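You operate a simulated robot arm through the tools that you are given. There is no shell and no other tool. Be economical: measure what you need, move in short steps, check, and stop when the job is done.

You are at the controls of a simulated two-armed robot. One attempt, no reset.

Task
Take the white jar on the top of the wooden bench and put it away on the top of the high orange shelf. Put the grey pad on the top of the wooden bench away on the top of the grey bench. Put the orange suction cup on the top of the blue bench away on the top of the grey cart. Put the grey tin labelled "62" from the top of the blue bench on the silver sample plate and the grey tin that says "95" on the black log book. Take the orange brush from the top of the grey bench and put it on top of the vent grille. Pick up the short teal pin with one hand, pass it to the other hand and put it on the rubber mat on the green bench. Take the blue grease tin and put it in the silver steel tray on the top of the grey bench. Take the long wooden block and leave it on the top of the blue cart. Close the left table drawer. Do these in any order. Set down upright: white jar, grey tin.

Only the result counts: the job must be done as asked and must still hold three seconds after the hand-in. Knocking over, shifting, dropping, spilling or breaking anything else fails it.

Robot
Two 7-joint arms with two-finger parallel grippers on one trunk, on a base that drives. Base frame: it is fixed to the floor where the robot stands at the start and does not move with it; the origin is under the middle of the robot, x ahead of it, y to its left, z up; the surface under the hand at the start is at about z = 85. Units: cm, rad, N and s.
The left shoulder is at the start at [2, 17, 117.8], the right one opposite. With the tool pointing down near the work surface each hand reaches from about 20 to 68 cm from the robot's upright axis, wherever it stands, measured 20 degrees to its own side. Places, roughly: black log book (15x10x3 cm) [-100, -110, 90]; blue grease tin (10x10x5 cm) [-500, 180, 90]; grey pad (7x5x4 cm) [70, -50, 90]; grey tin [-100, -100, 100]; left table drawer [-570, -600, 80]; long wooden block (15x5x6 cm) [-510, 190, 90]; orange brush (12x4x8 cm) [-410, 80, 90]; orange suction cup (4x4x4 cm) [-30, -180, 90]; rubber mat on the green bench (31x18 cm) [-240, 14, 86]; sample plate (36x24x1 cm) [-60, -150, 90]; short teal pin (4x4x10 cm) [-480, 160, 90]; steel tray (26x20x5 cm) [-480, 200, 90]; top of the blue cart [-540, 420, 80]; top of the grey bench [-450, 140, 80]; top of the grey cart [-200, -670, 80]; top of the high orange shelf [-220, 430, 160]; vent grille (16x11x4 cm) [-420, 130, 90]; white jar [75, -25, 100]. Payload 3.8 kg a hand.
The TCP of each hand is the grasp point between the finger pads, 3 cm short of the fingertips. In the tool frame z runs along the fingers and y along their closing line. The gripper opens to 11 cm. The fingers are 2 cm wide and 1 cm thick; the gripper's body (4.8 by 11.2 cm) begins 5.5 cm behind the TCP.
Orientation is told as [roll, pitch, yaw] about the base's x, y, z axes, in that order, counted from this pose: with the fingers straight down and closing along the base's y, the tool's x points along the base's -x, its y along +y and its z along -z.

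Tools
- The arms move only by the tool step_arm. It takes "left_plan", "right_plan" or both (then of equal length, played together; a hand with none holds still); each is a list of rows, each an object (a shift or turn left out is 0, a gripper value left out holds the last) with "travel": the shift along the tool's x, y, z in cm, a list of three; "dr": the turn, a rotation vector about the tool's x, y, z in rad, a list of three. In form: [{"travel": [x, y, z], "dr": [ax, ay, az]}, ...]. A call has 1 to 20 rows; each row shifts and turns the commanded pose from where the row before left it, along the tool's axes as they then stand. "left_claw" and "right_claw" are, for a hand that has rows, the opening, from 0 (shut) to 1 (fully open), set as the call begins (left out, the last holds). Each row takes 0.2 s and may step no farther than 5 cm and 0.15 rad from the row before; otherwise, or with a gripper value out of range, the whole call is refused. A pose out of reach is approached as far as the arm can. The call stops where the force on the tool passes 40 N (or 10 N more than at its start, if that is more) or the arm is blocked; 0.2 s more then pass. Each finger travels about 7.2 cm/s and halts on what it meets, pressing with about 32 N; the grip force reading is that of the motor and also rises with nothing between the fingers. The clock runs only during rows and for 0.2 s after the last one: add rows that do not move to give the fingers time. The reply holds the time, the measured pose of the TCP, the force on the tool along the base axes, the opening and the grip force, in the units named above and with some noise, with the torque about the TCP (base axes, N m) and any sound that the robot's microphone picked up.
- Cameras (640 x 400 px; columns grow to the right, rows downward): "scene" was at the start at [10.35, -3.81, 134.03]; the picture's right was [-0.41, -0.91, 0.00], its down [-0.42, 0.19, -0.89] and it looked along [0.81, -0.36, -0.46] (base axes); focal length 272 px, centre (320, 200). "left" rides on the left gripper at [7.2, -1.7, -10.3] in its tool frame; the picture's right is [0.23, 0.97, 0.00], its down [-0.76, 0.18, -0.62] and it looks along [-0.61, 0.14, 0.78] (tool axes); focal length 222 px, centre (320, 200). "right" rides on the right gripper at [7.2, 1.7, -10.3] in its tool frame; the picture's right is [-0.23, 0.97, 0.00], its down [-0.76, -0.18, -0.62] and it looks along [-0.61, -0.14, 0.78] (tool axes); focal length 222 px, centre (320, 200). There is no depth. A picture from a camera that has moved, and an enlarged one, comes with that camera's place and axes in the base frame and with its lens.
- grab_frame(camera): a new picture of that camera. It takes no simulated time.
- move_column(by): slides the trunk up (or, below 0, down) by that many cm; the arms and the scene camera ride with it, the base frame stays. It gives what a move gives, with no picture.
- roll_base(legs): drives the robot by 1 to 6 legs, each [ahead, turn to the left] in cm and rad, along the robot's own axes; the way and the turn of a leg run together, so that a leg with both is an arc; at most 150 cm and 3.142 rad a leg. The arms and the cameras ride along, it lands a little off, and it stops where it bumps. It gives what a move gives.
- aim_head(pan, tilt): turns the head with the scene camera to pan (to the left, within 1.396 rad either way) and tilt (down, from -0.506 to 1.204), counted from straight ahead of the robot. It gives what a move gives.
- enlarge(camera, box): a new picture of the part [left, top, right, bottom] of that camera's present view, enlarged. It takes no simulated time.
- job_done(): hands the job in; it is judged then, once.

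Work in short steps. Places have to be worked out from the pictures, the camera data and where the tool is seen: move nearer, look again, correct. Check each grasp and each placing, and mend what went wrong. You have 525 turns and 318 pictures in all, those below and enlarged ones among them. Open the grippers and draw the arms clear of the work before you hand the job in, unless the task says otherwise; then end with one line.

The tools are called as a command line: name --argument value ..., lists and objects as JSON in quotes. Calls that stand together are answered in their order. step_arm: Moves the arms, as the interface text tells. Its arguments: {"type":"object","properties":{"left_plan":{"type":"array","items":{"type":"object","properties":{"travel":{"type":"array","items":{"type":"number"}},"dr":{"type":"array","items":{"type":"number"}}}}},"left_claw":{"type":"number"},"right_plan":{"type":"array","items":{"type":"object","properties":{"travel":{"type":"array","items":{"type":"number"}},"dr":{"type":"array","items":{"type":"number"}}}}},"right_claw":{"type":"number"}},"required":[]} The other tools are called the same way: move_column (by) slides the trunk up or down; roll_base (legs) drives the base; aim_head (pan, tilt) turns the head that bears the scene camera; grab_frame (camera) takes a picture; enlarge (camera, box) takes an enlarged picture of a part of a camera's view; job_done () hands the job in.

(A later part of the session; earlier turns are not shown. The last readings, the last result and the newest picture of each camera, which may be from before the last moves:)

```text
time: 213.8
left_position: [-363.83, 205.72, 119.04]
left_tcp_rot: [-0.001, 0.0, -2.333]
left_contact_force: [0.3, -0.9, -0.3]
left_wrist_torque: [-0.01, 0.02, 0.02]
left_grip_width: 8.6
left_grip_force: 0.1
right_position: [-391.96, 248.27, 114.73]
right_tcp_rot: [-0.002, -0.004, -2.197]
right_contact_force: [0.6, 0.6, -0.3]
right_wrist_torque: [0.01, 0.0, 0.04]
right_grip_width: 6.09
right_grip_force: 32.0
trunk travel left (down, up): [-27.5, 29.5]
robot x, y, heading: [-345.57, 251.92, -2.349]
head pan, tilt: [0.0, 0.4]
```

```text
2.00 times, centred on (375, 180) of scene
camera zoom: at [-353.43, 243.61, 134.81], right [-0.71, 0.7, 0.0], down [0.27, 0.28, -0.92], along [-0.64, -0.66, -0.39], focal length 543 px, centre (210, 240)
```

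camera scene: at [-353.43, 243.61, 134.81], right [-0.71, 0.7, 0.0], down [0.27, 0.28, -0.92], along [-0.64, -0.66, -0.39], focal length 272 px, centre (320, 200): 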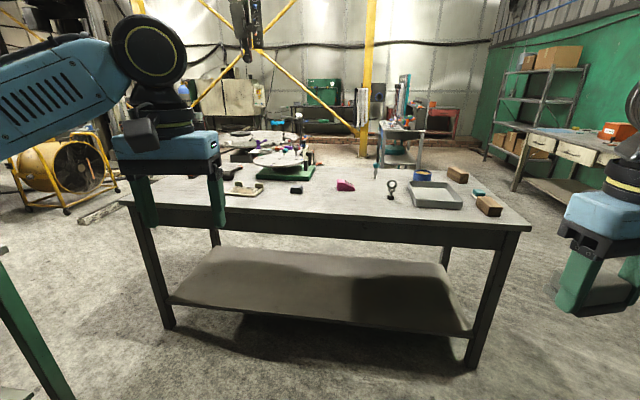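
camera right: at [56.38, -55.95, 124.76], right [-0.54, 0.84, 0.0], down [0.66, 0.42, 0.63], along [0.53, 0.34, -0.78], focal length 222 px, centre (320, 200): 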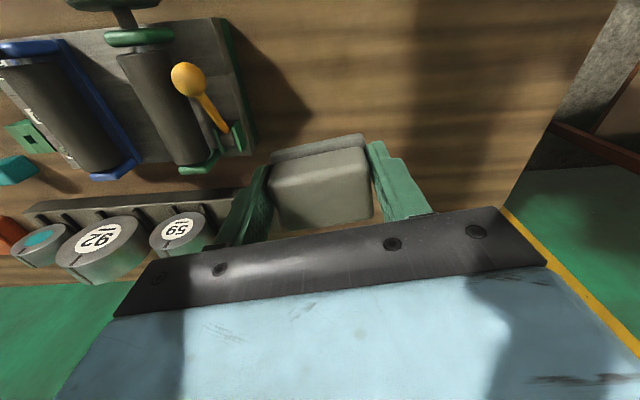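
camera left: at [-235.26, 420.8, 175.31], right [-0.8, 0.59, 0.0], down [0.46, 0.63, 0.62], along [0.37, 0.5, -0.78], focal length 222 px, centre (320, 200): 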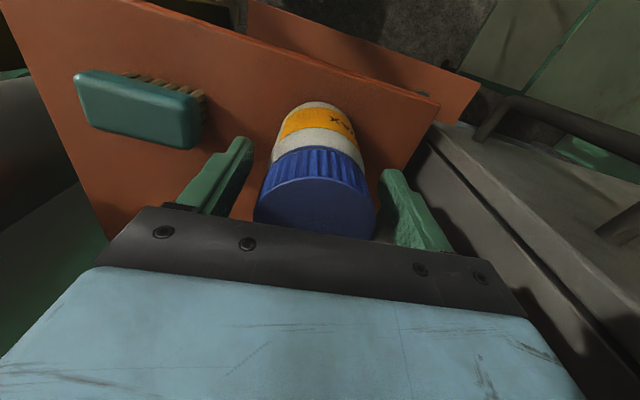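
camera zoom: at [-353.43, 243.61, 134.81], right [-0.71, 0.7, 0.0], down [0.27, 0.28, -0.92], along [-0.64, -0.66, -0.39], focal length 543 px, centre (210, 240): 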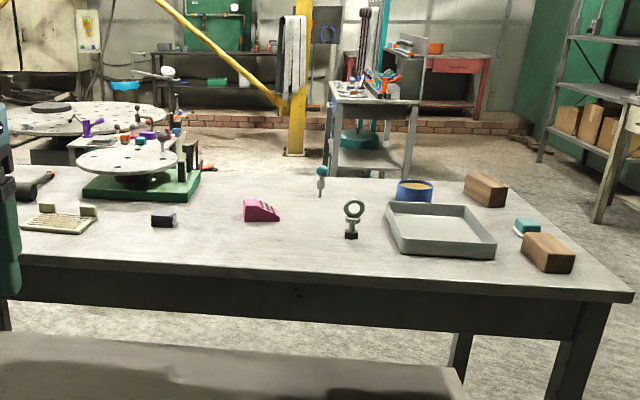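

Everything identified: tray, blue tin, blocks, pin, grille. I drive up to the bench's near edge facing it squarely and will set the pad on a free spot near (-446,172).

roll_base --legs '[[0, -0.14], [76, 0]]'

aim_head --pan 0 --tilt 0.6

grab_frame --camera "scene"

grab_frame --camera "right"

```text
time: 218.6
left_position: [-431.36, 161.56, 119.0]
left_tcp_rot: [0.001, 0.0, -2.473]
left_contact_force: [-0.4, -0.4, 0.0]
left_wrist_torque: [0.02, -0.02, 0.01]
left_grip_width: 8.58
left_grip_force: 0.1
right_position: [-453.35, 207.89, 114.76]
right_tcp_rot: [-0.003, -0.004, -2.339]
right_contact_force: [0.5, 0.2, -1.0]
right_wrist_torque: [0.0, -0.02, -0.04]
right_grip_width: 6.1
right_grip_force: 32.3
trunk travel left (down, up): [-27.5, 29.5]
robot x, y, heading: [-406.44, 205.14, -2.485]
head pan, tilt: [0.0, 0.4]
```

```text
time: 219.3
left_position: [-431.37, 161.6, 119.08]
left_tcp_rot: [0.001, 0.001, -2.474]
left_contact_force: [0.7, 0.3, -0.2]
left_wrist_torque: [0.0, -0.02, -0.02]
left_grip_width: 8.58
left_grip_force: 0.0
right_position: [-453.16, 207.9, 114.73]
right_tcp_rot: [-0.001, -0.004, -2.339]
right_contact_force: [-0.7, 0.6, -0.7]
right_wrist_torque: [0.02, 0.0, 0.01]
right_grip_width: 6.08
right_grip_force: 32.3
trunk travel left (down, up): [-27.5, 29.5]
robot x, y, heading: [-406.51, 204.92, -2.487]
head pan, tilt: [0.0, 0.6]
```

```text
243 pictures are left
camera scene: at [-415.29, 198.04, 132.99], right [-0.61, 0.79, 0.0], down [0.45, 0.34, -0.83], along [-0.65, -0.5, -0.56], focal length 272 px, centre (320, 200)
```

scene: 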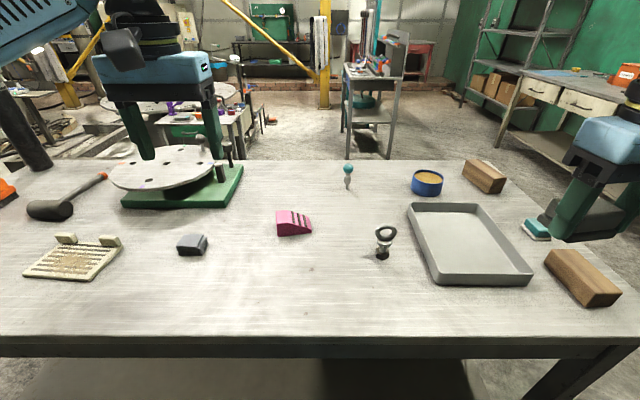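

```text
242 pictures are left
camera right: at [-447.0, 211.94, 125.04], right [0.54, -0.84, 0.0], down [-0.66, -0.42, 0.63], along [-0.53, -0.34, -0.78], focal length 222 px, centre (320, 200)
```

right: 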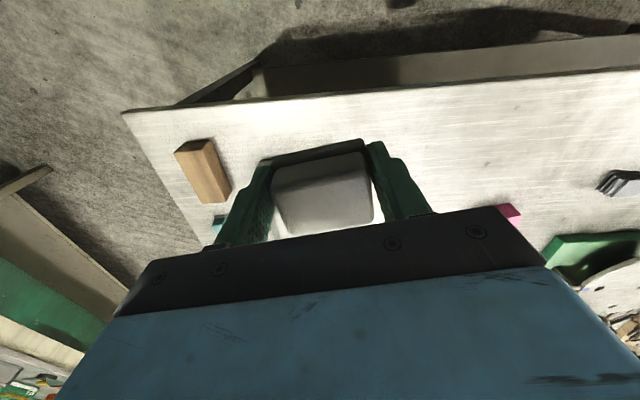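

The far block (length ≈14.5) is the long one. I bring the right hand with the pad over a free front-centre spot (-446,174), moving the left hand aside.

step_arm --left_plan '[{"travel": [0, 3, 0]}, {"travel": [0, 3, 0]}, {"travel": [0, 3, 0]}, {"travel": [0, 3, 0]}, {"travel": [0, 3, 0]}, {"travel": [0, 0, 0]}, {"travel": [0, 0, 0]}, {"travel": [0, 0, 0]}, {"travel": [0, 0, 0]}, {"travel": [0, 0, 0]}]' --right_plan '[{"travel": [-2.15, 3.2, 0]}, {"travel": [-2.15, 3.2, 0]}, {"travel": [-2.15, 3.2, 0]}, {"travel": [-2.15, 3.2, 0]}, {"travel": [-2.15, 3.2, 0]}, {"travel": [-2.15, 3.2, 0]}, {"travel": [-2.15, 3.2, 2]}, {"travel": [-2.15, 3.2, 2]}, {"travel": [-2.15, 3.2, 2]}, {"travel": [0, 0, 0]}]'

grab_frame --camera "scene"

grab_frame --camera "right"

```text
time: 221.5
left_position: [-422.04, 149.8, 119.3]
left_tcp_rot: [0.002, -0.001, -2.475]
left_contact_force: [0.0, -0.3, 0.0]
left_wrist_torque: [-0.04, -0.04, 0.02]
left_grip_width: 8.53
left_grip_force: 0.0
right_position: [-446.14, 173.9, 108.88]
right_tcp_rot: [0.001, -0.005, -2.34]
right_contact_force: [-0.2, -0.5, -0.9]
right_wrist_torque: [-0.03, 0.01, -0.04]
right_grip_width: 6.11
right_grip_force: 32.3
trunk travel left (down, up): [-27.5, 29.5]
robot x, y, heading: [-406.84, 204.78, -2.484]
head pan, tilt: [0.0, 0.6]
```

```text
241 pictures are left
camera scene: at [-415.32, 198.11, 132.98], right [-0.61, 0.79, 0.0], down [0.45, 0.34, -0.83], along [-0.65, -0.5, -0.56], focal length 272 px, centre (320, 200)
```

scene: 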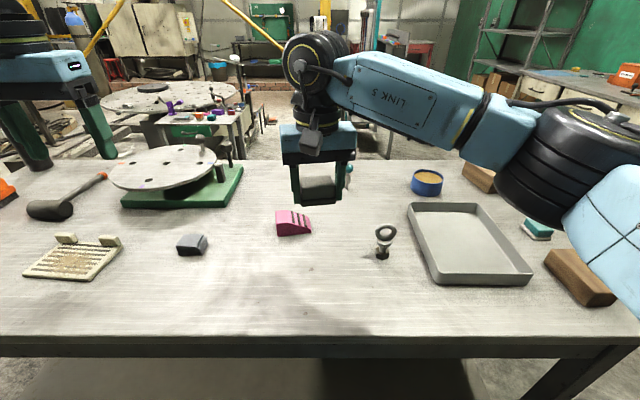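

```text
240 pictures are left
camera right: at [-439.98, 177.96, 119.16], right [0.54, -0.84, 0.0], down [-0.66, -0.42, 0.63], along [-0.53, -0.34, -0.78], focal length 222 px, centre (320, 200)
```

right: 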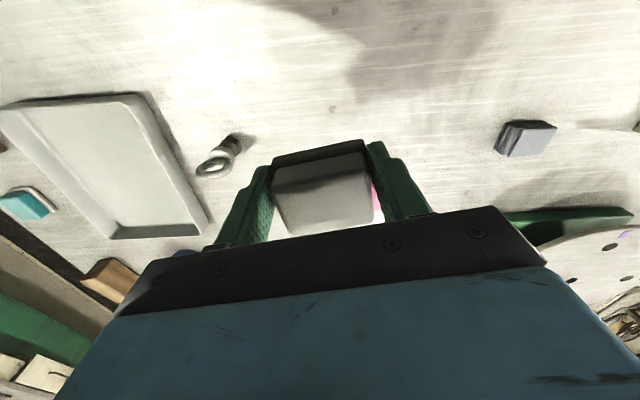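

Spot is clear. Lower to near the surface, then slowly until contact.

step_arm --right_plan '[{"travel": [0, 0, 4.5]}, {"travel": [0, 0, 4.5]}, {"travel": [0, 0, 4.5]}, {"travel": [0, 0, 4.5]}, {"travel": [0, 0, 0.5]}, {"travel": [0, 0, 0.5]}, {"travel": [0, 0, 0]}]'

grab_frame --camera "scene"

```text
time: 223.1
left_position: [-422.04, 149.73, 119.15]
left_tcp_rot: [0.002, 0.0, -2.475]
left_contact_force: [0.0, -0.9, 0.9]
left_wrist_torque: [0.02, -0.01, 0.01]
left_grip_width: 8.55
left_grip_force: 0.0
right_position: [-445.98, 174.06, 89.6]
right_tcp_rot: [-0.001, -0.003, -2.338]
right_contact_force: [0.5, 0.0, 0.0]
right_wrist_torque: [-0.02, 0.02, 0.0]
right_grip_width: 6.09
right_grip_force: 32.1
trunk travel left (down, up): [-27.5, 29.5]
robot x, y, heading: [-406.72, 204.74, -2.487]
head pan, tilt: [0.0, 0.6]
```

```text
239 pictures are left
camera scene: at [-415.29, 198.04, 132.98], right [-0.61, 0.79, 0.0], down [0.45, 0.34, -0.83], along [-0.65, -0.5, -0.56], focal length 272 px, centre (320, 200)
```

scene: 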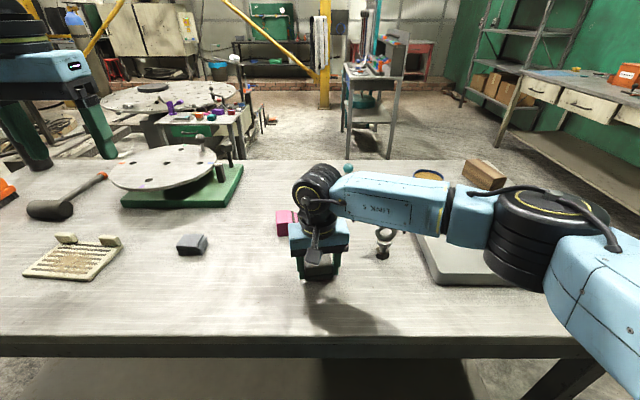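

Continue down gently.

step_arm --right_plan '[{"travel": [0, 0, 0.4]}, {"travel": [0, 0, 0.4]}, {"travel": [0, 0, 0.3]}, {"travel": [0, 0, 0]}]'

```text
time: 224.1
left_position: [-422.01, 149.82, 119.2]
left_tcp_rot: [-0.002, 0.001, -2.476]
left_contact_force: [0.2, 0.5, -0.3]
left_wrist_torque: [0.02, 0.0, 0.02]
left_grip_width: 8.59
left_grip_force: 0.1
right_position: [-446.12, 173.83, 88.64]
right_tcp_rot: [-0.002, -0.003, -2.338]
right_contact_force: [-0.1, 0.8, -1.4]
right_wrist_torque: [0.02, 0.02, 0.0]
right_grip_width: 6.12
right_grip_force: 32.4
trunk travel left (down, up): [-27.5, 29.5]
robot x, y, heading: [-406.8, 204.98, -2.485]
head pan, tilt: [0.0, 0.6]
```

step_arm --right_plan '[{"travel": [0, 0, 0.2]}, {"travel": [0, 0, 0.2]}, {"travel": [0, 0, 0]}]'

```text
time: 224.9
left_position: [-421.98, 149.83, 119.11]
left_tcp_rot: [0.0, 0.0, -2.476]
left_contact_force: [0.0, -0.1, 0.2]
left_wrist_torque: [0.01, 0.01, 0.01]
left_grip_width: 8.59
left_grip_force: 0.1
right_position: [-446.15, 173.89, 88.29]
right_tcp_rot: [-0.002, -0.005, -2.34]
right_contact_force: [-1.0, 2.4, 7.7]
right_wrist_torque: [-0.15, 0.18, -0.08]
right_grip_width: 6.08
right_grip_force: 32.3
trunk travel left (down, up): [-27.5, 29.5]
robot x, y, heading: [-406.75, 204.72, -2.485]
head pan, tilt: [0.0, 0.6]
```

Contact: this bench is also at z≈85. Release and rise.

step_arm --right_plan '[{"travel": [0, 0, 0]}, {"travel": [0, 0, 0]}, {"travel": [0, 0, 0]}]' --right_claw 0.85

step_arm --right_plan '[{"travel": [0, 0, -3]}, {"travel": [0, 0, -4.5]}, {"travel": [0, 0, -4.5]}, {"travel": [0, 0, -4.5]}, {"travel": [0, 0, -4.5]}, {"travel": [0, 0, -4.5]}, {"travel": [0, -4.5, -1]}, {"travel": [0, -4.8, 0]}, {"travel": [0, -4.8, 0]}, {"travel": [0, -4.8, 0]}, {"travel": [0, -4.8, 0]}]'

grab_frame --camera "scene"

```text
time: 225.7
left_position: [-422.03, 149.72, 119.08]
left_tcp_rot: [0.0, -0.001, -2.474]
left_contact_force: [-0.8, -0.9, 0.7]
left_wrist_torque: [-0.01, -0.02, -0.01]
left_grip_width: 8.59
left_grip_force: 0.0
right_position: [-446.14, 173.84, 88.32]
right_tcp_rot: [-0.001, -0.004, -2.339]
right_contact_force: [-0.5, 0.3, 0.4]
right_wrist_torque: [0.03, -0.02, 0.0]
right_grip_width: 9.39
right_grip_force: 0.0
trunk travel left (down, up): [-27.5, 29.5]
robot x, y, heading: [-406.47, 204.78, -2.488]
head pan, tilt: [0.0, 0.6]
```

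```text
time: 228.1
left_position: [-422.01, 149.73, 119.15]
left_tcp_rot: [0.001, 0.001, -2.475]
left_contact_force: [-0.7, -0.3, 0.1]
left_wrist_torque: [-0.03, 0.0, 0.0]
left_grip_width: 8.59
left_grip_force: 0.0
right_position: [-462.96, 190.44, 114.86]
right_tcp_rot: [0.0, -0.004, -2.339]
right_contact_force: [-0.9, -0.9, -0.1]
right_wrist_torque: [0.03, -0.04, -0.02]
right_grip_width: 9.34
right_grip_force: 0.1
trunk travel left (down, up): [-27.5, 29.5]
robot x, y, heading: [-406.89, 204.99, -2.483]
head pan, tilt: [0.0, 0.6]
```

```text
238 pictures are left
camera scene: at [-415.35, 198.13, 132.98], right [-0.61, 0.79, 0.0], down [0.45, 0.34, -0.83], along [-0.65, -0.5, -0.56], focal length 272 px, centre (320, 200)
```

scene: 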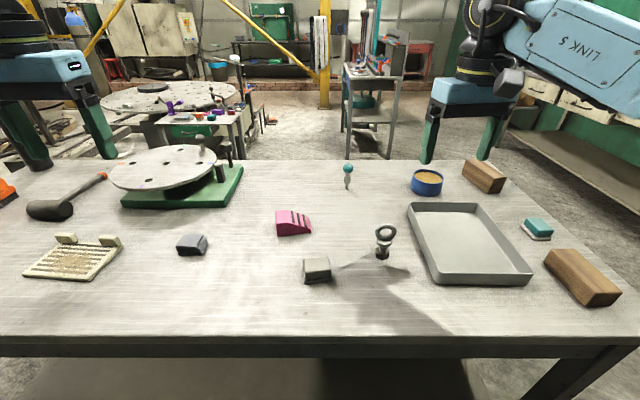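

Pad placed. Tin, tray, block and pin are best served from the bench's right end, so I drive around to it: along the near edge, round the corner, and face inward.

roll_base --legs '[[-6, 0], [0, -1.569], [100, 0], [0, 1.57]]'

aim_head --pan 0 --tilt 0.5

grab_frame --camera "scene"

```text
time: 241.5
left_position: [-479.13, 235.19, 119.16]
left_tcp_rot: [0.002, 0.0, -2.537]
left_contact_force: [0.0, 0.3, 0.5]
left_wrist_torque: [0.01, 0.01, 0.01]
left_grip_width: 8.57
left_grip_force: 0.0
right_position: [-517.47, 278.23, 114.91]
right_tcp_rot: [-0.001, -0.002, -2.399]
right_contact_force: [-0.3, 0.0, 0.1]
right_wrist_torque: [0.04, -0.01, -0.02]
right_grip_width: 9.36
right_grip_force: 0.1
trunk travel left (down, up): [-27.5, 29.5]
robot x, y, heading: [-460.07, 289.28, -2.543]
head pan, tilt: [0.0, 0.6]
```

```text
time: 242.2
left_position: [-479.12, 235.31, 119.12]
left_tcp_rot: [0.0, -0.001, -2.535]
left_contact_force: [0.4, -0.3, 0.2]
left_wrist_torque: [0.02, 0.02, -0.01]
left_grip_width: 8.59
left_grip_force: 0.0
right_position: [-517.37, 278.27, 114.75]
right_tcp_rot: [-0.003, -0.003, -2.399]
right_contact_force: [0.0, 0.4, 0.8]
right_wrist_torque: [0.0, -0.02, -0.03]
right_grip_width: 9.34
right_grip_force: 0.1
trunk travel left (down, up): [-27.5, 29.5]
robot x, y, heading: [-460.49, 289.33, -2.549]
head pan, tilt: [0.0, 0.499]
```

```text
237 pictures are left
camera scene: at [-469.65, 282.85, 133.89], right [-0.56, 0.83, 0.0], down [0.4, 0.27, -0.88], along [-0.73, -0.49, -0.48], focal length 272 px, centre (320, 200)
```

scene: 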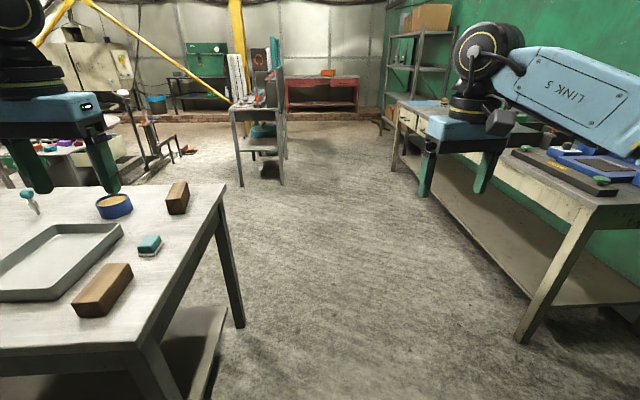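

Gap here is wide (≈130 cm). I drive to (-520,235.5) and turn to face the bench's right end.

roll_base --legs '[[0, 0.139], [80, 0], [0, 1.493]]'

aim_head --pan 0 --tilt 0.75

grab_frame --camera "scene"

grab_frame --camera "right"

```text
time: 250.7
left_position: [-463.31, 221.85, 119.09]
left_tcp_rot: [0.0, 0.0, -0.887]
left_contact_force: [0.1, 1.0, 1.2]
left_wrist_torque: [0.03, -0.01, 0.0]
left_grip_width: 8.6
left_grip_force: 0.0
right_position: [-503.22, 180.3, 114.87]
right_tcp_rot: [-0.002, -0.004, -0.752]
right_contact_force: [0.1, 0.2, -0.3]
right_wrist_torque: [0.02, 0.02, -0.03]
right_grip_width: 9.36
right_grip_force: 0.1
trunk travel left (down, up): [-27.5, 29.5]
robot x, y, heading: [-518.56, 236.29, -0.896]
head pan, tilt: [0.0, 0.499]
```

```text
time: 251.4
left_position: [-463.35, 221.96, 119.19]
left_tcp_rot: [0.0, 0.001, -0.887]
left_contact_force: [0.0, -0.3, -0.9]
left_wrist_torque: [0.03, 0.03, 0.0]
left_grip_width: 8.58
left_grip_force: 0.1
right_position: [-503.27, 180.22, 114.92]
right_tcp_rot: [-0.002, -0.003, -0.753]
right_contact_force: [0.1, 0.2, 0.0]
right_wrist_torque: [-0.03, 0.0, -0.01]
right_grip_width: 9.33
right_grip_force: 0.0
trunk travel left (down, up): [-27.5, 29.5]
robot x, y, heading: [-518.76, 236.62, -0.899]
head pan, tilt: [0.0, 0.75]
```

```text
236 pictures are left
camera scene: at [-512.23, 228.19, 131.7], right [-0.78, -0.62, 0.0], down [-0.42, 0.53, -0.73], along [0.46, -0.57, -0.68], focal length 272 px, centre (320, 200)
```

scene: 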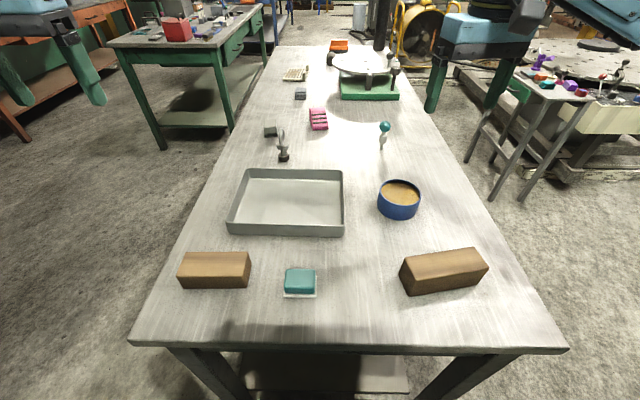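

```text
235 pictures are left
camera right: at [-507.48, 186.5, 125.15], right [0.83, 0.56, 0.0], down [0.43, -0.65, 0.63], along [0.35, -0.52, -0.78], focal length 222 px, centre (320, 200)
```

right: 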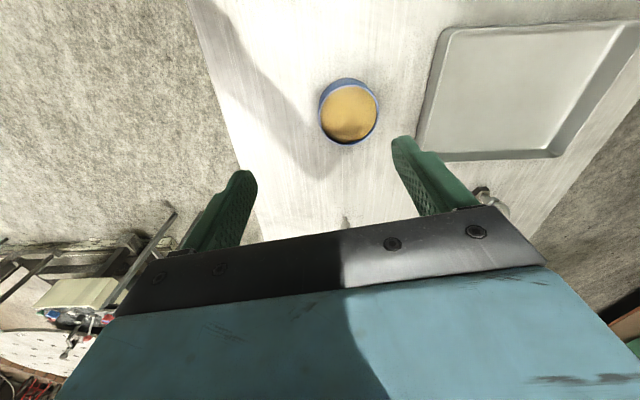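

Excellent view. Tin (Ø≈9.5) at (-497.3,180.1). I centre the right hand above it fully open and lower to z≈96 for a precise check.

step_arm --right_plan '[{"travel": [-1.1, 1.0, 4.5]}, {"travel": [-1.1, 1.0, 4.5]}, {"travel": [-1.1, 1.0, 4.5]}, {"travel": [-1.1, 0.96, 4.5]}, {"travel": [0, 0, 0]}]' --right_claw 1.0

grab_frame --camera "right"

grab_frame --camera "scene"

```text
time: 252.7
left_position: [-463.38, 221.86, 119.13]
left_tcp_rot: [0.0, 0.0, -0.887]
left_contact_force: [-0.3, -0.2, -0.2]
left_wrist_torque: [-0.01, 0.01, 0.01]
left_grip_width: 8.58
left_grip_force: 0.1
right_position: [-497.48, 180.08, 96.9]
right_tcp_rot: [-0.002, -0.004, -0.754]
right_contact_force: [0.3, 1.0, -0.4]
right_wrist_torque: [-0.02, -0.01, 0.01]
right_grip_width: 11.0
right_grip_force: 0.0
trunk travel left (down, up): [-27.5, 29.5]
robot x, y, heading: [-518.68, 236.23, -0.898]
head pan, tilt: [0.0, 0.75]
```

```text
234 pictures are left
camera right: at [-501.73, 186.28, 107.17], right [0.83, 0.56, 0.0], down [0.43, -0.65, 0.63], along [0.35, -0.52, -0.78], focal length 222 px, centre (320, 200)
```

right: 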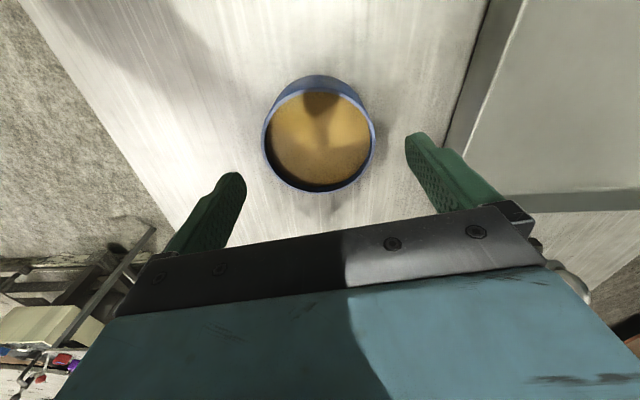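

```text
233 pictures are left
camera scene: at [-512.26, 228.2, 131.7], right [-0.78, -0.62, 0.0], down [-0.42, 0.53, -0.73], along [0.46, -0.57, -0.68], focal length 272 px, centre (320, 200)
```

scene: 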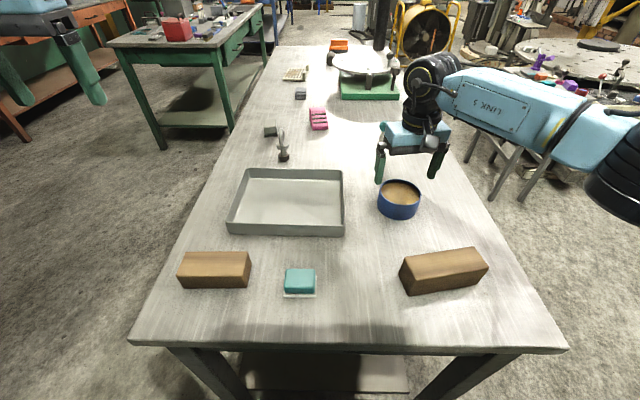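

Centred within 0.2 cm. Descend to z≈88.6.

step_arm --right_plan '[{"travel": [0, -0.1, 2]}, {"travel": [0, 0, 2]}, {"travel": [0, 0, 2]}, {"travel": [0, 0, 2.2]}, {"travel": [0, 0, 0]}]'

grab_frame --camera "right"

```text
time: 253.8
left_position: [-463.43, 221.86, 119.15]
left_tcp_rot: [0.0, -0.002, -0.888]
left_contact_force: [-0.6, 0.0, 0.1]
left_wrist_torque: [-0.02, 0.02, -0.02]
left_grip_width: 8.57
left_grip_force: 0.0
right_position: [-497.32, 179.99, 88.57]
right_tcp_rot: [-0.002, -0.003, -0.752]
right_contact_force: [1.3, 0.4, -0.1]
right_wrist_torque: [0.01, 0.03, -0.01]
right_grip_width: 11.0
right_grip_force: 0.1
trunk travel left (down, up): [-27.5, 29.5]
robot x, y, heading: [-518.84, 235.98, -0.9]
head pan, tilt: [0.0, 0.75]
```

```text
232 pictures are left
camera right: at [-501.59, 186.19, 98.94], right [0.83, 0.56, 0.0], down [0.43, -0.65, 0.63], along [0.35, -0.52, -0.78], focal length 222 px, centre (320, 200)
```

right: 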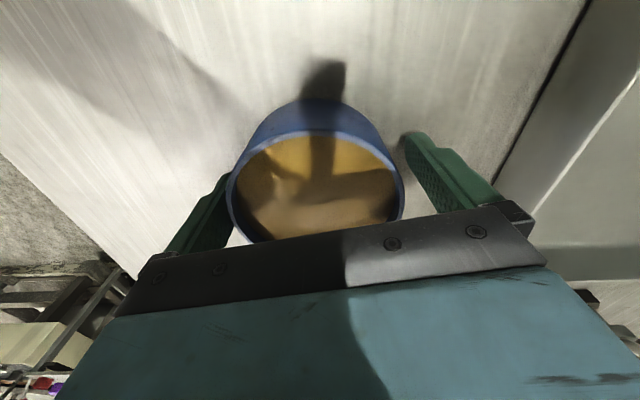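

Fingers straddle the tin. Close and lift 10 cm.

step_arm --right_plan '[{"travel": [0, 0, 0]}, {"travel": [0, 0, 0]}, {"travel": [0, 0, 0]}, {"travel": [0, 0, 0]}]' --right_claw 0

step_arm --right_plan '[{"travel": [0, 0, -3]}, {"travel": [0, 0, -4]}, {"travel": [0, 0, -4]}, {"travel": [0, 0, 0]}]'

grab_frame --camera "right"

grab_frame --camera "scene"

```text
time: 254.8
left_position: [-463.55, 221.75, 119.19]
left_tcp_rot: [0.0, -0.001, -0.89]
left_contact_force: [-0.8, -0.5, 0.1]
left_wrist_torque: [0.01, 0.03, 0.0]
left_grip_width: 8.57
left_grip_force: 0.0
right_position: [-497.27, 179.86, 88.56]
right_tcp_rot: [-0.003, -0.003, -0.752]
right_contact_force: [-1.6, -1.5, 0.0]
right_wrist_torque: [-0.15, 0.06, -0.04]
right_grip_width: 9.47
right_grip_force: 32.0
trunk travel left (down, up): [-27.5, 29.5]
robot x, y, heading: [-518.93, 236.45, -0.896]
head pan, tilt: [0.0, 0.75]
```

```text
time: 255.8
left_position: [-463.35, 221.67, 119.08]
left_tcp_rot: [0.0, 0.001, -0.888]
left_contact_force: [0.3, 0.0, 0.9]
left_wrist_torque: [0.0, 0.01, -0.01]
left_grip_width: 8.57
left_grip_force: 0.0
right_position: [-497.44, 179.99, 99.62]
right_tcp_rot: [0.001, -0.003, -0.752]
right_contact_force: [-0.2, -0.3, -6.9]
right_wrist_torque: [0.05, 0.05, -0.04]
right_grip_width: 9.45
right_grip_force: 31.6
trunk travel left (down, up): [-27.5, 29.5]
robot x, y, heading: [-518.37, 236.38, -0.896]
head pan, tilt: [0.0, 0.75]
```

```text
231 pictures are left
camera right: at [-501.72, 186.27, 109.95], right [0.83, 0.56, 0.0], down [0.43, -0.65, 0.62], along [0.35, -0.52, -0.78], focal length 222 px, centre (320, 200)
```

right: 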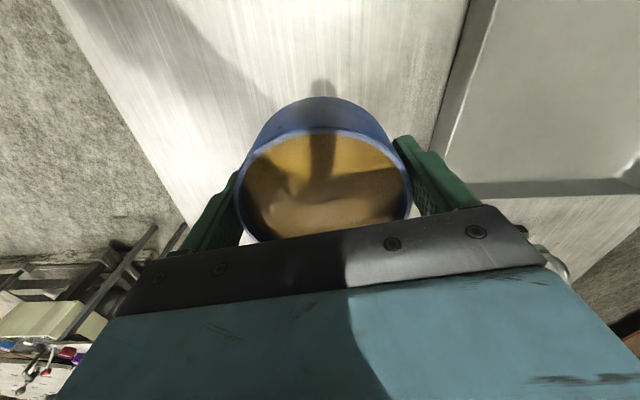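

```text
230 pictures are left
camera scene: at [-512.21, 228.09, 131.68], right [-0.78, -0.62, 0.0], down [-0.42, 0.53, -0.73], along [0.46, -0.57, -0.68], focal length 272 px, centre (320, 200)
```

scene: 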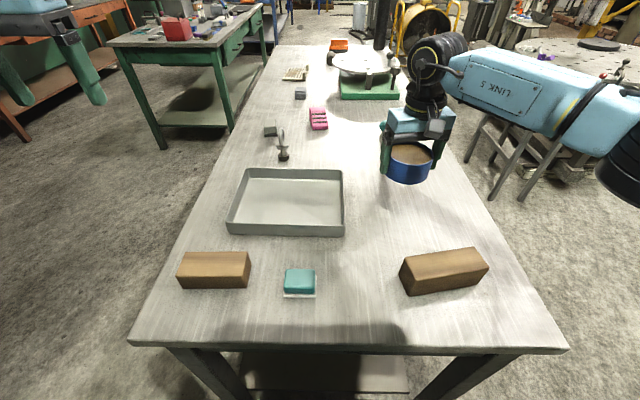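

Tin held. Tray centre (-477.6,195.7). Move over it (3.7 ahead, 25 left).

step_arm --right_plan '[{"travel": [-0.6, 4.2, 0]}, {"travel": [-0.6, 4.2, 0]}, {"travel": [-0.6, 4.2, 0]}, {"travel": [-0.6, 4.2, 0]}, {"travel": [-0.6, 4.2, 0]}, {"travel": [-0.7, 4.0, 0]}, {"travel": [0, 0, 0]}]'

grab_frame --camera "right"

grab_frame --camera "scene"

```text
time: 257.4
left_position: [-463.39, 221.82, 119.05]
left_tcp_rot: [-0.001, 0.0, -0.889]
left_contact_force: [0.4, 0.6, 0.4]
left_wrist_torque: [-0.02, 0.04, 0.0]
left_grip_width: 8.59
left_grip_force: 0.1
right_position: [-479.02, 195.07, 99.48]
right_tcp_rot: [-0.003, -0.002, -0.752]
right_contact_force: [0.2, 0.3, -7.1]
right_wrist_torque: [0.06, 0.05, 0.02]
right_grip_width: 9.47
right_grip_force: 31.9
right hand out of reach, approached as far as the arm can: row 6
trunk travel left (down, up): [-27.5, 29.5]
robot x, y, heading: [-518.28, 236.5, -0.899]
head pan, tilt: [0.0, 0.75]
```

```text
229 pictures are left
camera right: at [-483.22, 201.35, 109.76], right [0.83, 0.56, 0.0], down [0.43, -0.65, 0.63], along [0.35, -0.52, -0.78], focal length 222 px, centre (320, 200)
```

right: 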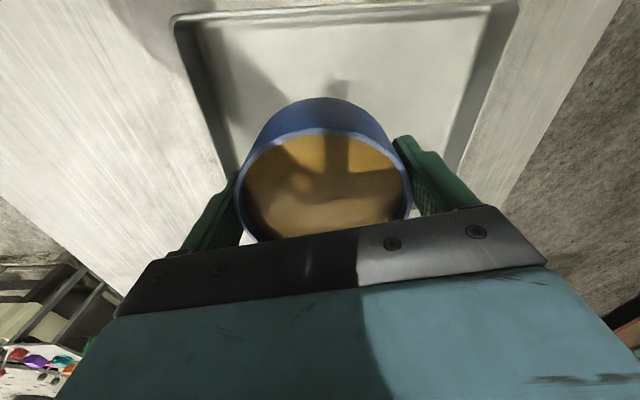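

```text
228 pictures are left
camera scene: at [-512.18, 228.14, 131.69], right [-0.78, -0.62, 0.0], down [-0.42, 0.53, -0.73], along [0.45, -0.57, -0.68], focal length 272 px, centre (320, 200)
```

scene: 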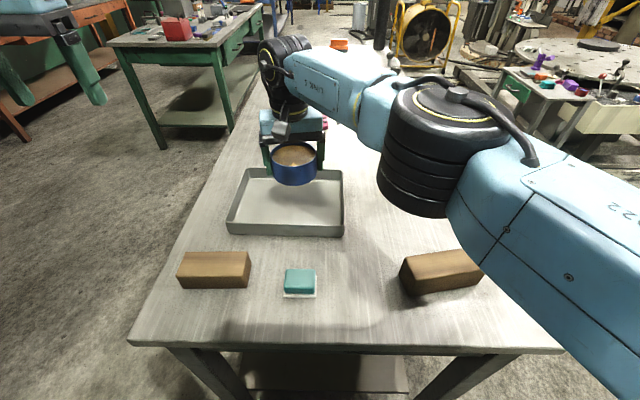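

Near reach limit but over the tray. I pull 1.2 cm back and lower slowly into the tray.

step_arm --right_plan '[{"travel": [1.2, 0, 2]}, {"travel": [0, 0, 3]}, {"travel": [0, 0, 3]}, {"travel": [0, 0, 1]}, {"travel": [0, 0, 0.6]}, {"travel": [0, 0, 0]}]'

grab_frame --camera "scene"

```text
time: 258.9
left_position: [-463.3, 221.78, 119.1]
left_tcp_rot: [0.0, -0.001, -0.886]
left_contact_force: [0.5, 0.4, -0.7]
left_wrist_torque: [0.01, 0.01, -0.05]
left_grip_width: 8.59
left_grip_force: 0.1
right_position: [-479.87, 196.06, 89.79]
right_tcp_rot: [-0.001, -0.001, -0.75]
right_contact_force: [0.8, 0.0, -8.1]
right_wrist_torque: [0.04, 0.07, 0.01]
right_grip_width: 9.47
right_grip_force: 32.1
trunk travel left (down, up): [-27.5, 29.5]
robot x, y, heading: [-518.26, 236.49, -0.905]
head pan, tilt: [0.0, 0.75]
```

```text
227 pictures are left
camera scene: at [-512.19, 228.15, 131.69], right [-0.78, -0.62, 0.0], down [-0.42, 0.53, -0.73], along [0.46, -0.57, -0.68], focal length 272 px, centre (320, 200)
```

scene: 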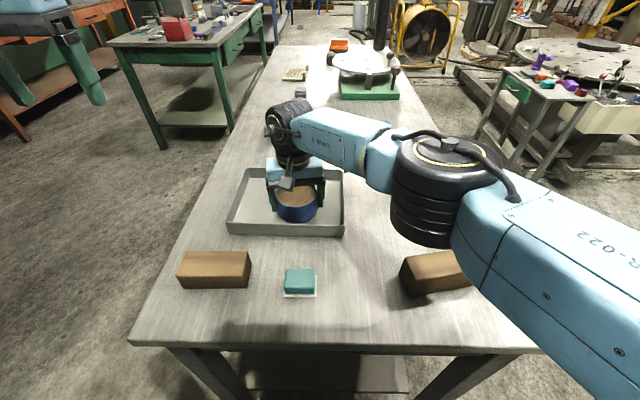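

Inside the tray. A few small steps to contact.

step_arm --right_plan '[{"travel": [0, 0, 0.2]}, {"travel": [0, 0, 0.2]}, {"travel": [0, 0, 0.2]}, {"travel": [0, 0, 0]}]'

```text
time: 259.9
left_position: [-463.27, 221.73, 119.14]
left_tcp_rot: [0.0, 0.0, -0.889]
left_contact_force: [-0.1, -0.3, 0.5]
left_wrist_torque: [-0.03, -0.04, -0.01]
left_grip_width: 8.57
left_grip_force: 0.0
right_position: [-479.86, 195.85, 89.19]
right_tcp_rot: [-0.002, -0.001, -0.749]
right_contact_force: [0.0, -0.6, -6.7]
right_wrist_torque: [0.06, 0.03, -0.01]
right_grip_width: 9.47
right_grip_force: 32.2
trunk travel left (down, up): [-27.5, 29.5]
robot x, y, heading: [-518.62, 236.48, -0.897]
head pan, tilt: [0.0, 0.75]
```

step_arm --right_plan '[{"travel": [0, 0, 0.15]}, {"travel": [0, 0, 0.15]}, {"travel": [0, 0, 0]}]'

```text
time: 260.6
left_position: [-463.38, 221.79, 119.17]
left_tcp_rot: [0.0, 0.001, -0.889]
left_contact_force: [0.3, 0.0, -0.7]
left_wrist_torque: [-0.01, 0.0, -0.04]
left_grip_width: 8.55
left_grip_force: 0.1
right_position: [-479.9, 196.01, 89.03]
right_tcp_rot: [-0.002, -0.006, -0.751]
right_contact_force: [-1.1, -1.7, 4.8]
right_wrist_torque: [0.3, 0.32, 0.03]
right_grip_width: 9.45
right_grip_force: 32.4
trunk travel left (down, up): [-27.5, 29.5]
robot x, y, heading: [-518.66, 236.52, -0.902]
head pan, tilt: [0.0, 0.75]
```

Contact. Open fully and rise, then return the hand to the right.

step_arm --right_plan '[{"travel": [0, 0, 0]}, {"travel": [0, 0, 0]}, {"travel": [0, 0, 0]}]' --right_claw 1.0

step_arm --right_plan '[{"travel": [0, 0, -2]}, {"travel": [0, 0, -3]}, {"travel": [0, 0, -4]}, {"travel": [0, 0, -4]}, {"travel": [1, 0, -4]}, {"travel": [1, -2, -4]}, {"travel": [2, -4, 0]}, {"travel": [2, -4, 0]}, {"travel": [2, -4, 0]}, {"travel": [2, -4, 0]}]'

grab_frame --camera "scene"

```text
time: 261.4
left_position: [-463.25, 221.78, 119.19]
left_tcp_rot: [0.0, 0.002, -0.887]
left_contact_force: [0.5, -0.2, -0.3]
left_wrist_torque: [0.0, 0.0, -0.02]
left_grip_width: 8.59
left_grip_force: 0.0
right_position: [-479.85, 196.08, 88.92]
right_tcp_rot: [-0.002, -0.004, -0.751]
right_contact_force: [-1.2, -0.2, 0.1]
right_wrist_torque: [0.02, 0.0, -0.01]
right_grip_width: 11.0
right_grip_force: 0.1
trunk travel left (down, up): [-27.5, 29.5]
robot x, y, heading: [-518.63, 236.32, -0.9]
head pan, tilt: [0.0, 0.75]
```

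```text
time: 263.6
left_position: [-463.46, 221.86, 119.27]
left_tcp_rot: [0.001, 0.001, -0.889]
left_contact_force: [0.0, -0.8, -0.1]
left_wrist_torque: [-0.03, -0.01, 0.05]
left_grip_width: 8.59
left_grip_force: 0.1
right_position: [-499.75, 190.0, 109.99]
right_tcp_rot: [0.001, -0.003, -0.75]
right_contact_force: [-0.1, -1.1, 0.4]
right_wrist_torque: [0.0, -0.02, -0.02]
right_grip_width: 11.0
right_grip_force: 0.0
trunk travel left (down, up): [-27.5, 29.5]
robot x, y, heading: [-518.54, 236.37, -0.902]
head pan, tilt: [0.0, 0.75]
```

```text
226 pictures are left
camera scene: at [-512.34, 228.16, 131.7], right [-0.78, -0.62, 0.0], down [-0.42, 0.53, -0.73], along [0.46, -0.57, -0.68], focal length 272 px, centre (320, 200)
```

scene: 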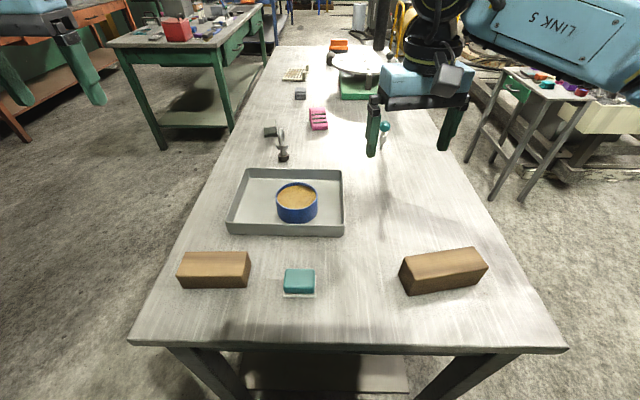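

Tin is in the tray. Now the long block: centre ≈(-511.9,193.3), long axis along (0.63,0.78), so I must rotate the right gripper about 1.5 rad. I rotate in the air.

step_arm --right_plan '[{"dr": [0, 0, 0.15]}, {"dr": [0, 0, 0.15]}, {"dr": [0, 0, 0.15]}, {"dr": [0, 0, 0.15]}, {"dr": [0, 0, 0.15]}, {"dr": [0, 0, 0.15]}, {"dr": [0, 0, 0.15]}, {"dr": [0, 0, 0.15]}, {"dr": [0, 0, 0.15]}, {"dr": [0, 0, 0.15]}, {"travel": [0, 0, 0]}]' --right_claw 0.8

grab_frame --camera "right"

```text
time: 266.1
left_position: [-463.43, 221.66, 119.23]
left_tcp_rot: [0.001, 0.0, -0.886]
left_contact_force: [0.5, -0.6, 1.1]
left_wrist_torque: [-0.01, 0.01, -0.01]
left_grip_width: 8.59
left_grip_force: 0.1
right_position: [-499.52, 189.86, 109.87]
right_tcp_rot: [0.005, -0.001, -2.253]
right_contact_force: [0.0, 0.6, -0.1]
right_wrist_torque: [-0.03, -0.03, 0.0]
right_grip_width: 8.83
right_grip_force: 0.0
trunk travel left (down, up): [-27.5, 29.5]
robot x, y, heading: [-518.5, 236.5, -0.898]
head pan, tilt: [0.0, 0.75]
```

```text
225 pictures are left
camera right: at [-493.71, 194.44, 120.22], right [0.61, -0.79, 0.0], down [-0.62, -0.48, 0.62], along [-0.49, -0.38, -0.78], focal length 222 px, centre (320, 200)
```

right: 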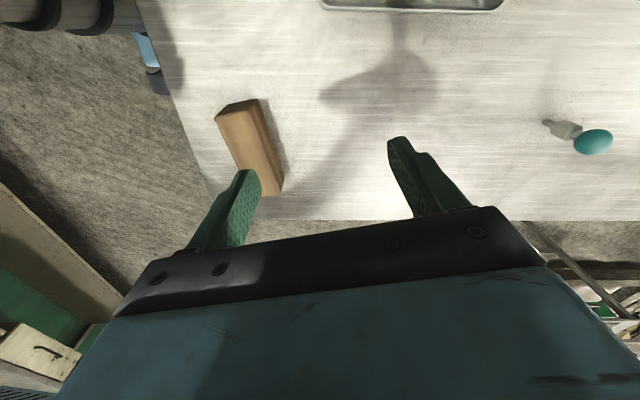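

Rotation fine. Move over the block centre (-511.2,193.5), check.

step_arm --right_plan '[{"travel": [-1.5, -3.8, 1]}, {"travel": [-1.5, -3.8, 3]}, {"travel": [-1.6, -3.75, 3]}, {"travel": [0, 0, 3]}, {"travel": [0, 0, 0]}]'

grab_frame --camera "right"

```text
refused: row 2 steps farther than a row can; nothing moved
```

```text
224 pictures are left
camera right: at [-493.71, 194.44, 120.22], right [0.61, -0.79, 0.0], down [-0.62, -0.48, 0.62], along [-0.49, -0.38, -0.78], focal length 222 px, centre (320, 200)
```

right: 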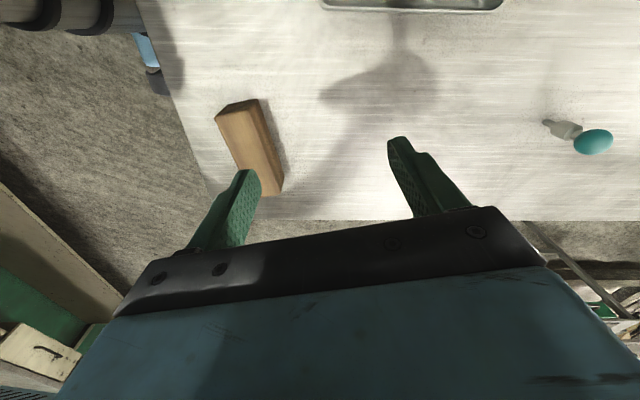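

Redo with smaller rows.

step_arm --right_plan '[{"travel": [-1.5, -3.8, 1]}, {"travel": [-1.5, -3.8, 2]}, {"travel": [-1.6, -3.75, 2]}, {"travel": [0, 0, 3]}, {"travel": [0, 0, 2]}, {"travel": [0, 0, 0]}]'

grab_frame --camera "right"

```text
time: 267.4
left_position: [-463.38, 221.83, 119.04]
left_tcp_rot: [0.0, -0.001, -0.888]
left_contact_force: [-0.1, 0.3, -0.8]
left_wrist_torque: [0.01, -0.01, -0.03]
left_grip_width: 8.59
left_grip_force: 0.1
right_position: [-511.35, 193.48, 99.99]
right_tcp_rot: [0.004, -0.002, -2.252]
right_contact_force: [-0.1, 0.7, 0.2]
right_wrist_torque: [0.05, -0.01, -0.02]
right_grip_width: 8.83
right_grip_force: 0.0
trunk travel left (down, up): [-27.5, 29.5]
robot x, y, heading: [-518.65, 236.18, -0.896]
head pan, tilt: [0.0, 0.75]
```

```text
223 pictures are left
camera right: at [-505.64, 198.03, 110.34], right [0.61, -0.79, 0.0], down [-0.62, -0.48, 0.62], along [-0.49, -0.39, -0.78], focal length 222 px, centre (320, 200)
```

right: 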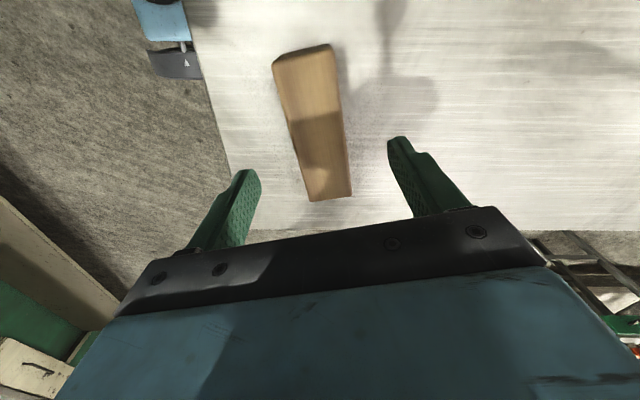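

Centred. Descend, close, lift.

step_arm --right_plan '[{"travel": [-0.3, 0, 3.6]}, {"travel": [0, 0, 3.6]}, {"travel": [0, 0, 3.6]}, {"travel": [0, 0, 0]}]'

step_arm --right_plan '[{"travel": [0, 0, 0]}, {"travel": [0, 0, 0]}, {"travel": [0, 0, 0]}, {"travel": [0, 0, 0]}, {"travel": [0, 0, 0]}]' --right_claw 0

step_arm --right_plan '[{"travel": [0, 0, -3]}, {"travel": [0, 0, -4]}, {"travel": [0, 0, -4]}, {"travel": [0, 0, -4]}, {"travel": [0, 0, -4]}, {"travel": [0, 0, -4]}, {"travel": [0, 0, 0]}]'

grab_frame --camera "right"

```text
time: 268.4
left_position: [-463.33, 221.91, 119.14]
left_tcp_rot: [0.0, 0.0, -0.886]
left_contact_force: [0.9, -0.2, 1.0]
left_wrist_torque: [0.04, 0.02, 0.01]
left_grip_width: 8.57
left_grip_force: 0.0
right_position: [-511.37, 192.89, 89.2]
right_tcp_rot: [0.001, -0.002, -2.249]
right_contact_force: [-0.7, 0.1, 0.2]
right_wrist_torque: [-0.01, -0.01, 0.04]
right_grip_width: 8.79
right_grip_force: 0.1
trunk travel left (down, up): [-27.5, 29.5]
robot x, y, heading: [-518.53, 236.53, -0.9]
head pan, tilt: [0.0, 0.75]
```

```text
time: 269.6
left_position: [-463.27, 221.81, 119.1]
left_tcp_rot: [-0.001, -0.002, -0.886]
left_contact_force: [0.0, 0.1, -0.8]
left_wrist_torque: [-0.02, 0.03, 0.0]
left_grip_width: 8.59
left_grip_force: 0.2
right_position: [-511.42, 192.93, 89.12]
right_tcp_rot: [0.002, -0.002, -2.252]
right_contact_force: [0.0, 0.7, 0.1]
right_wrist_torque: [0.01, 0.0, 0.0]
right_grip_width: 5.0
right_grip_force: 32.3
trunk travel left (down, up): [-27.5, 29.5]
robot x, y, heading: [-518.36, 236.71, -0.898]
head pan, tilt: [0.0, 0.75]
```

```text
time: 271.2
left_position: [-463.28, 221.71, 119.08]
left_tcp_rot: [0.0, -0.002, -0.889]
left_contact_force: [0.4, 0.1, -0.4]
left_wrist_torque: [0.03, -0.02, -0.02]
left_grip_width: 8.58
left_grip_force: 0.2
right_position: [-511.29, 193.01, 112.07]
right_tcp_rot: [0.003, -0.002, -2.252]
right_contact_force: [0.0, -0.4, -2.1]
right_wrist_torque: [-0.01, -0.01, 0.0]
right_grip_width: 4.98
right_grip_force: 32.3
trunk travel left (down, up): [-27.5, 29.5]
robot x, y, heading: [-518.2, 236.05, -0.901]
head pan, tilt: [0.0, 0.75]
```

```text
222 pictures are left
camera right: at [-505.66, 197.63, 122.36], right [0.61, -0.79, 0.0], down [-0.62, -0.48, 0.62], along [-0.49, -0.38, -0.78], focal length 222 px, centre (320, 200)
```

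right: 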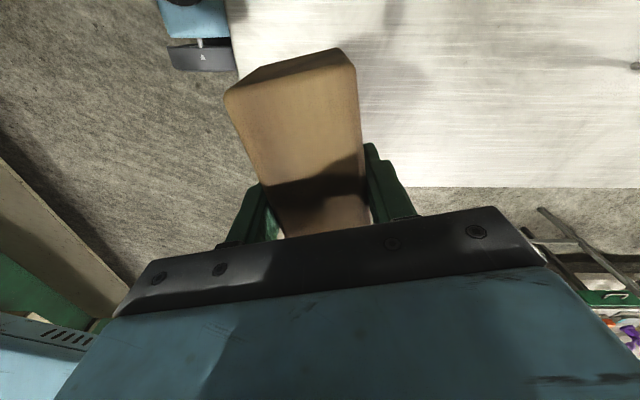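

Block held. Turn toward the blue cart at about (-535,410) and look.

roll_base --legs '[[-8, 0], [0, 2.45]]'

aim_head --pan 0 --tilt 0.4

grab_frame --camera "scene"

```text
time: 278.0
left_position: [-554.56, 290.81, 119.16]
left_tcp_rot: [0.0, 0.001, 1.513]
left_contact_force: [0.3, 0.5, 0.6]
left_wrist_torque: [0.01, 0.0, 0.01]
left_grip_width: 8.57
left_grip_force: 0.0
right_position: [-499.7, 279.59, 111.94]
right_tcp_rot: [0.005, -0.001, 0.15]
right_contact_force: [0.5, -1.0, -3.2]
right_wrist_torque: [0.0, -0.02, -0.01]
right_grip_width: 5.0
right_grip_force: 32.0
trunk travel left (down, up): [-27.5, 29.5]
robot x, y, heading: [-524.01, 242.7, 1.506]
head pan, tilt: [0.0, 0.75]
```

```text
time: 278.8
left_position: [-554.69, 290.75, 119.18]
left_tcp_rot: [0.001, 0.0, 1.511]
left_contact_force: [0.5, 0.9, -0.3]
left_wrist_torque: [-0.01, -0.03, -0.01]
left_grip_width: 8.59
left_grip_force: 0.1
right_position: [-499.74, 279.57, 111.92]
right_tcp_rot: [0.003, -0.002, 0.151]
right_contact_force: [0.1, -0.5, -2.0]
right_wrist_torque: [0.0, 0.02, 0.01]
right_grip_width: 5.01
right_grip_force: 31.8
trunk travel left (down, up): [-27.5, 29.5]
robot x, y, heading: [-523.58, 242.24, 1.509]
head pan, tilt: [0.0, 0.4]
```

```text
221 pictures are left
camera scene: at [-522.92, 253.96, 134.79], right [1.0, -0.07, 0.0], down [-0.03, -0.39, -0.92], along [0.06, 0.92, -0.39], focal length 272 px, centre (320, 200)
```

scene: 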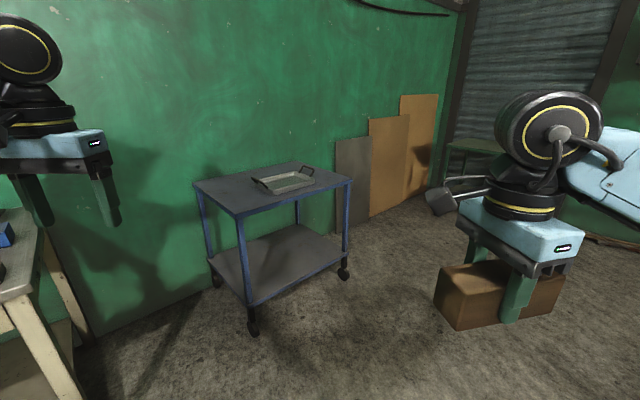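

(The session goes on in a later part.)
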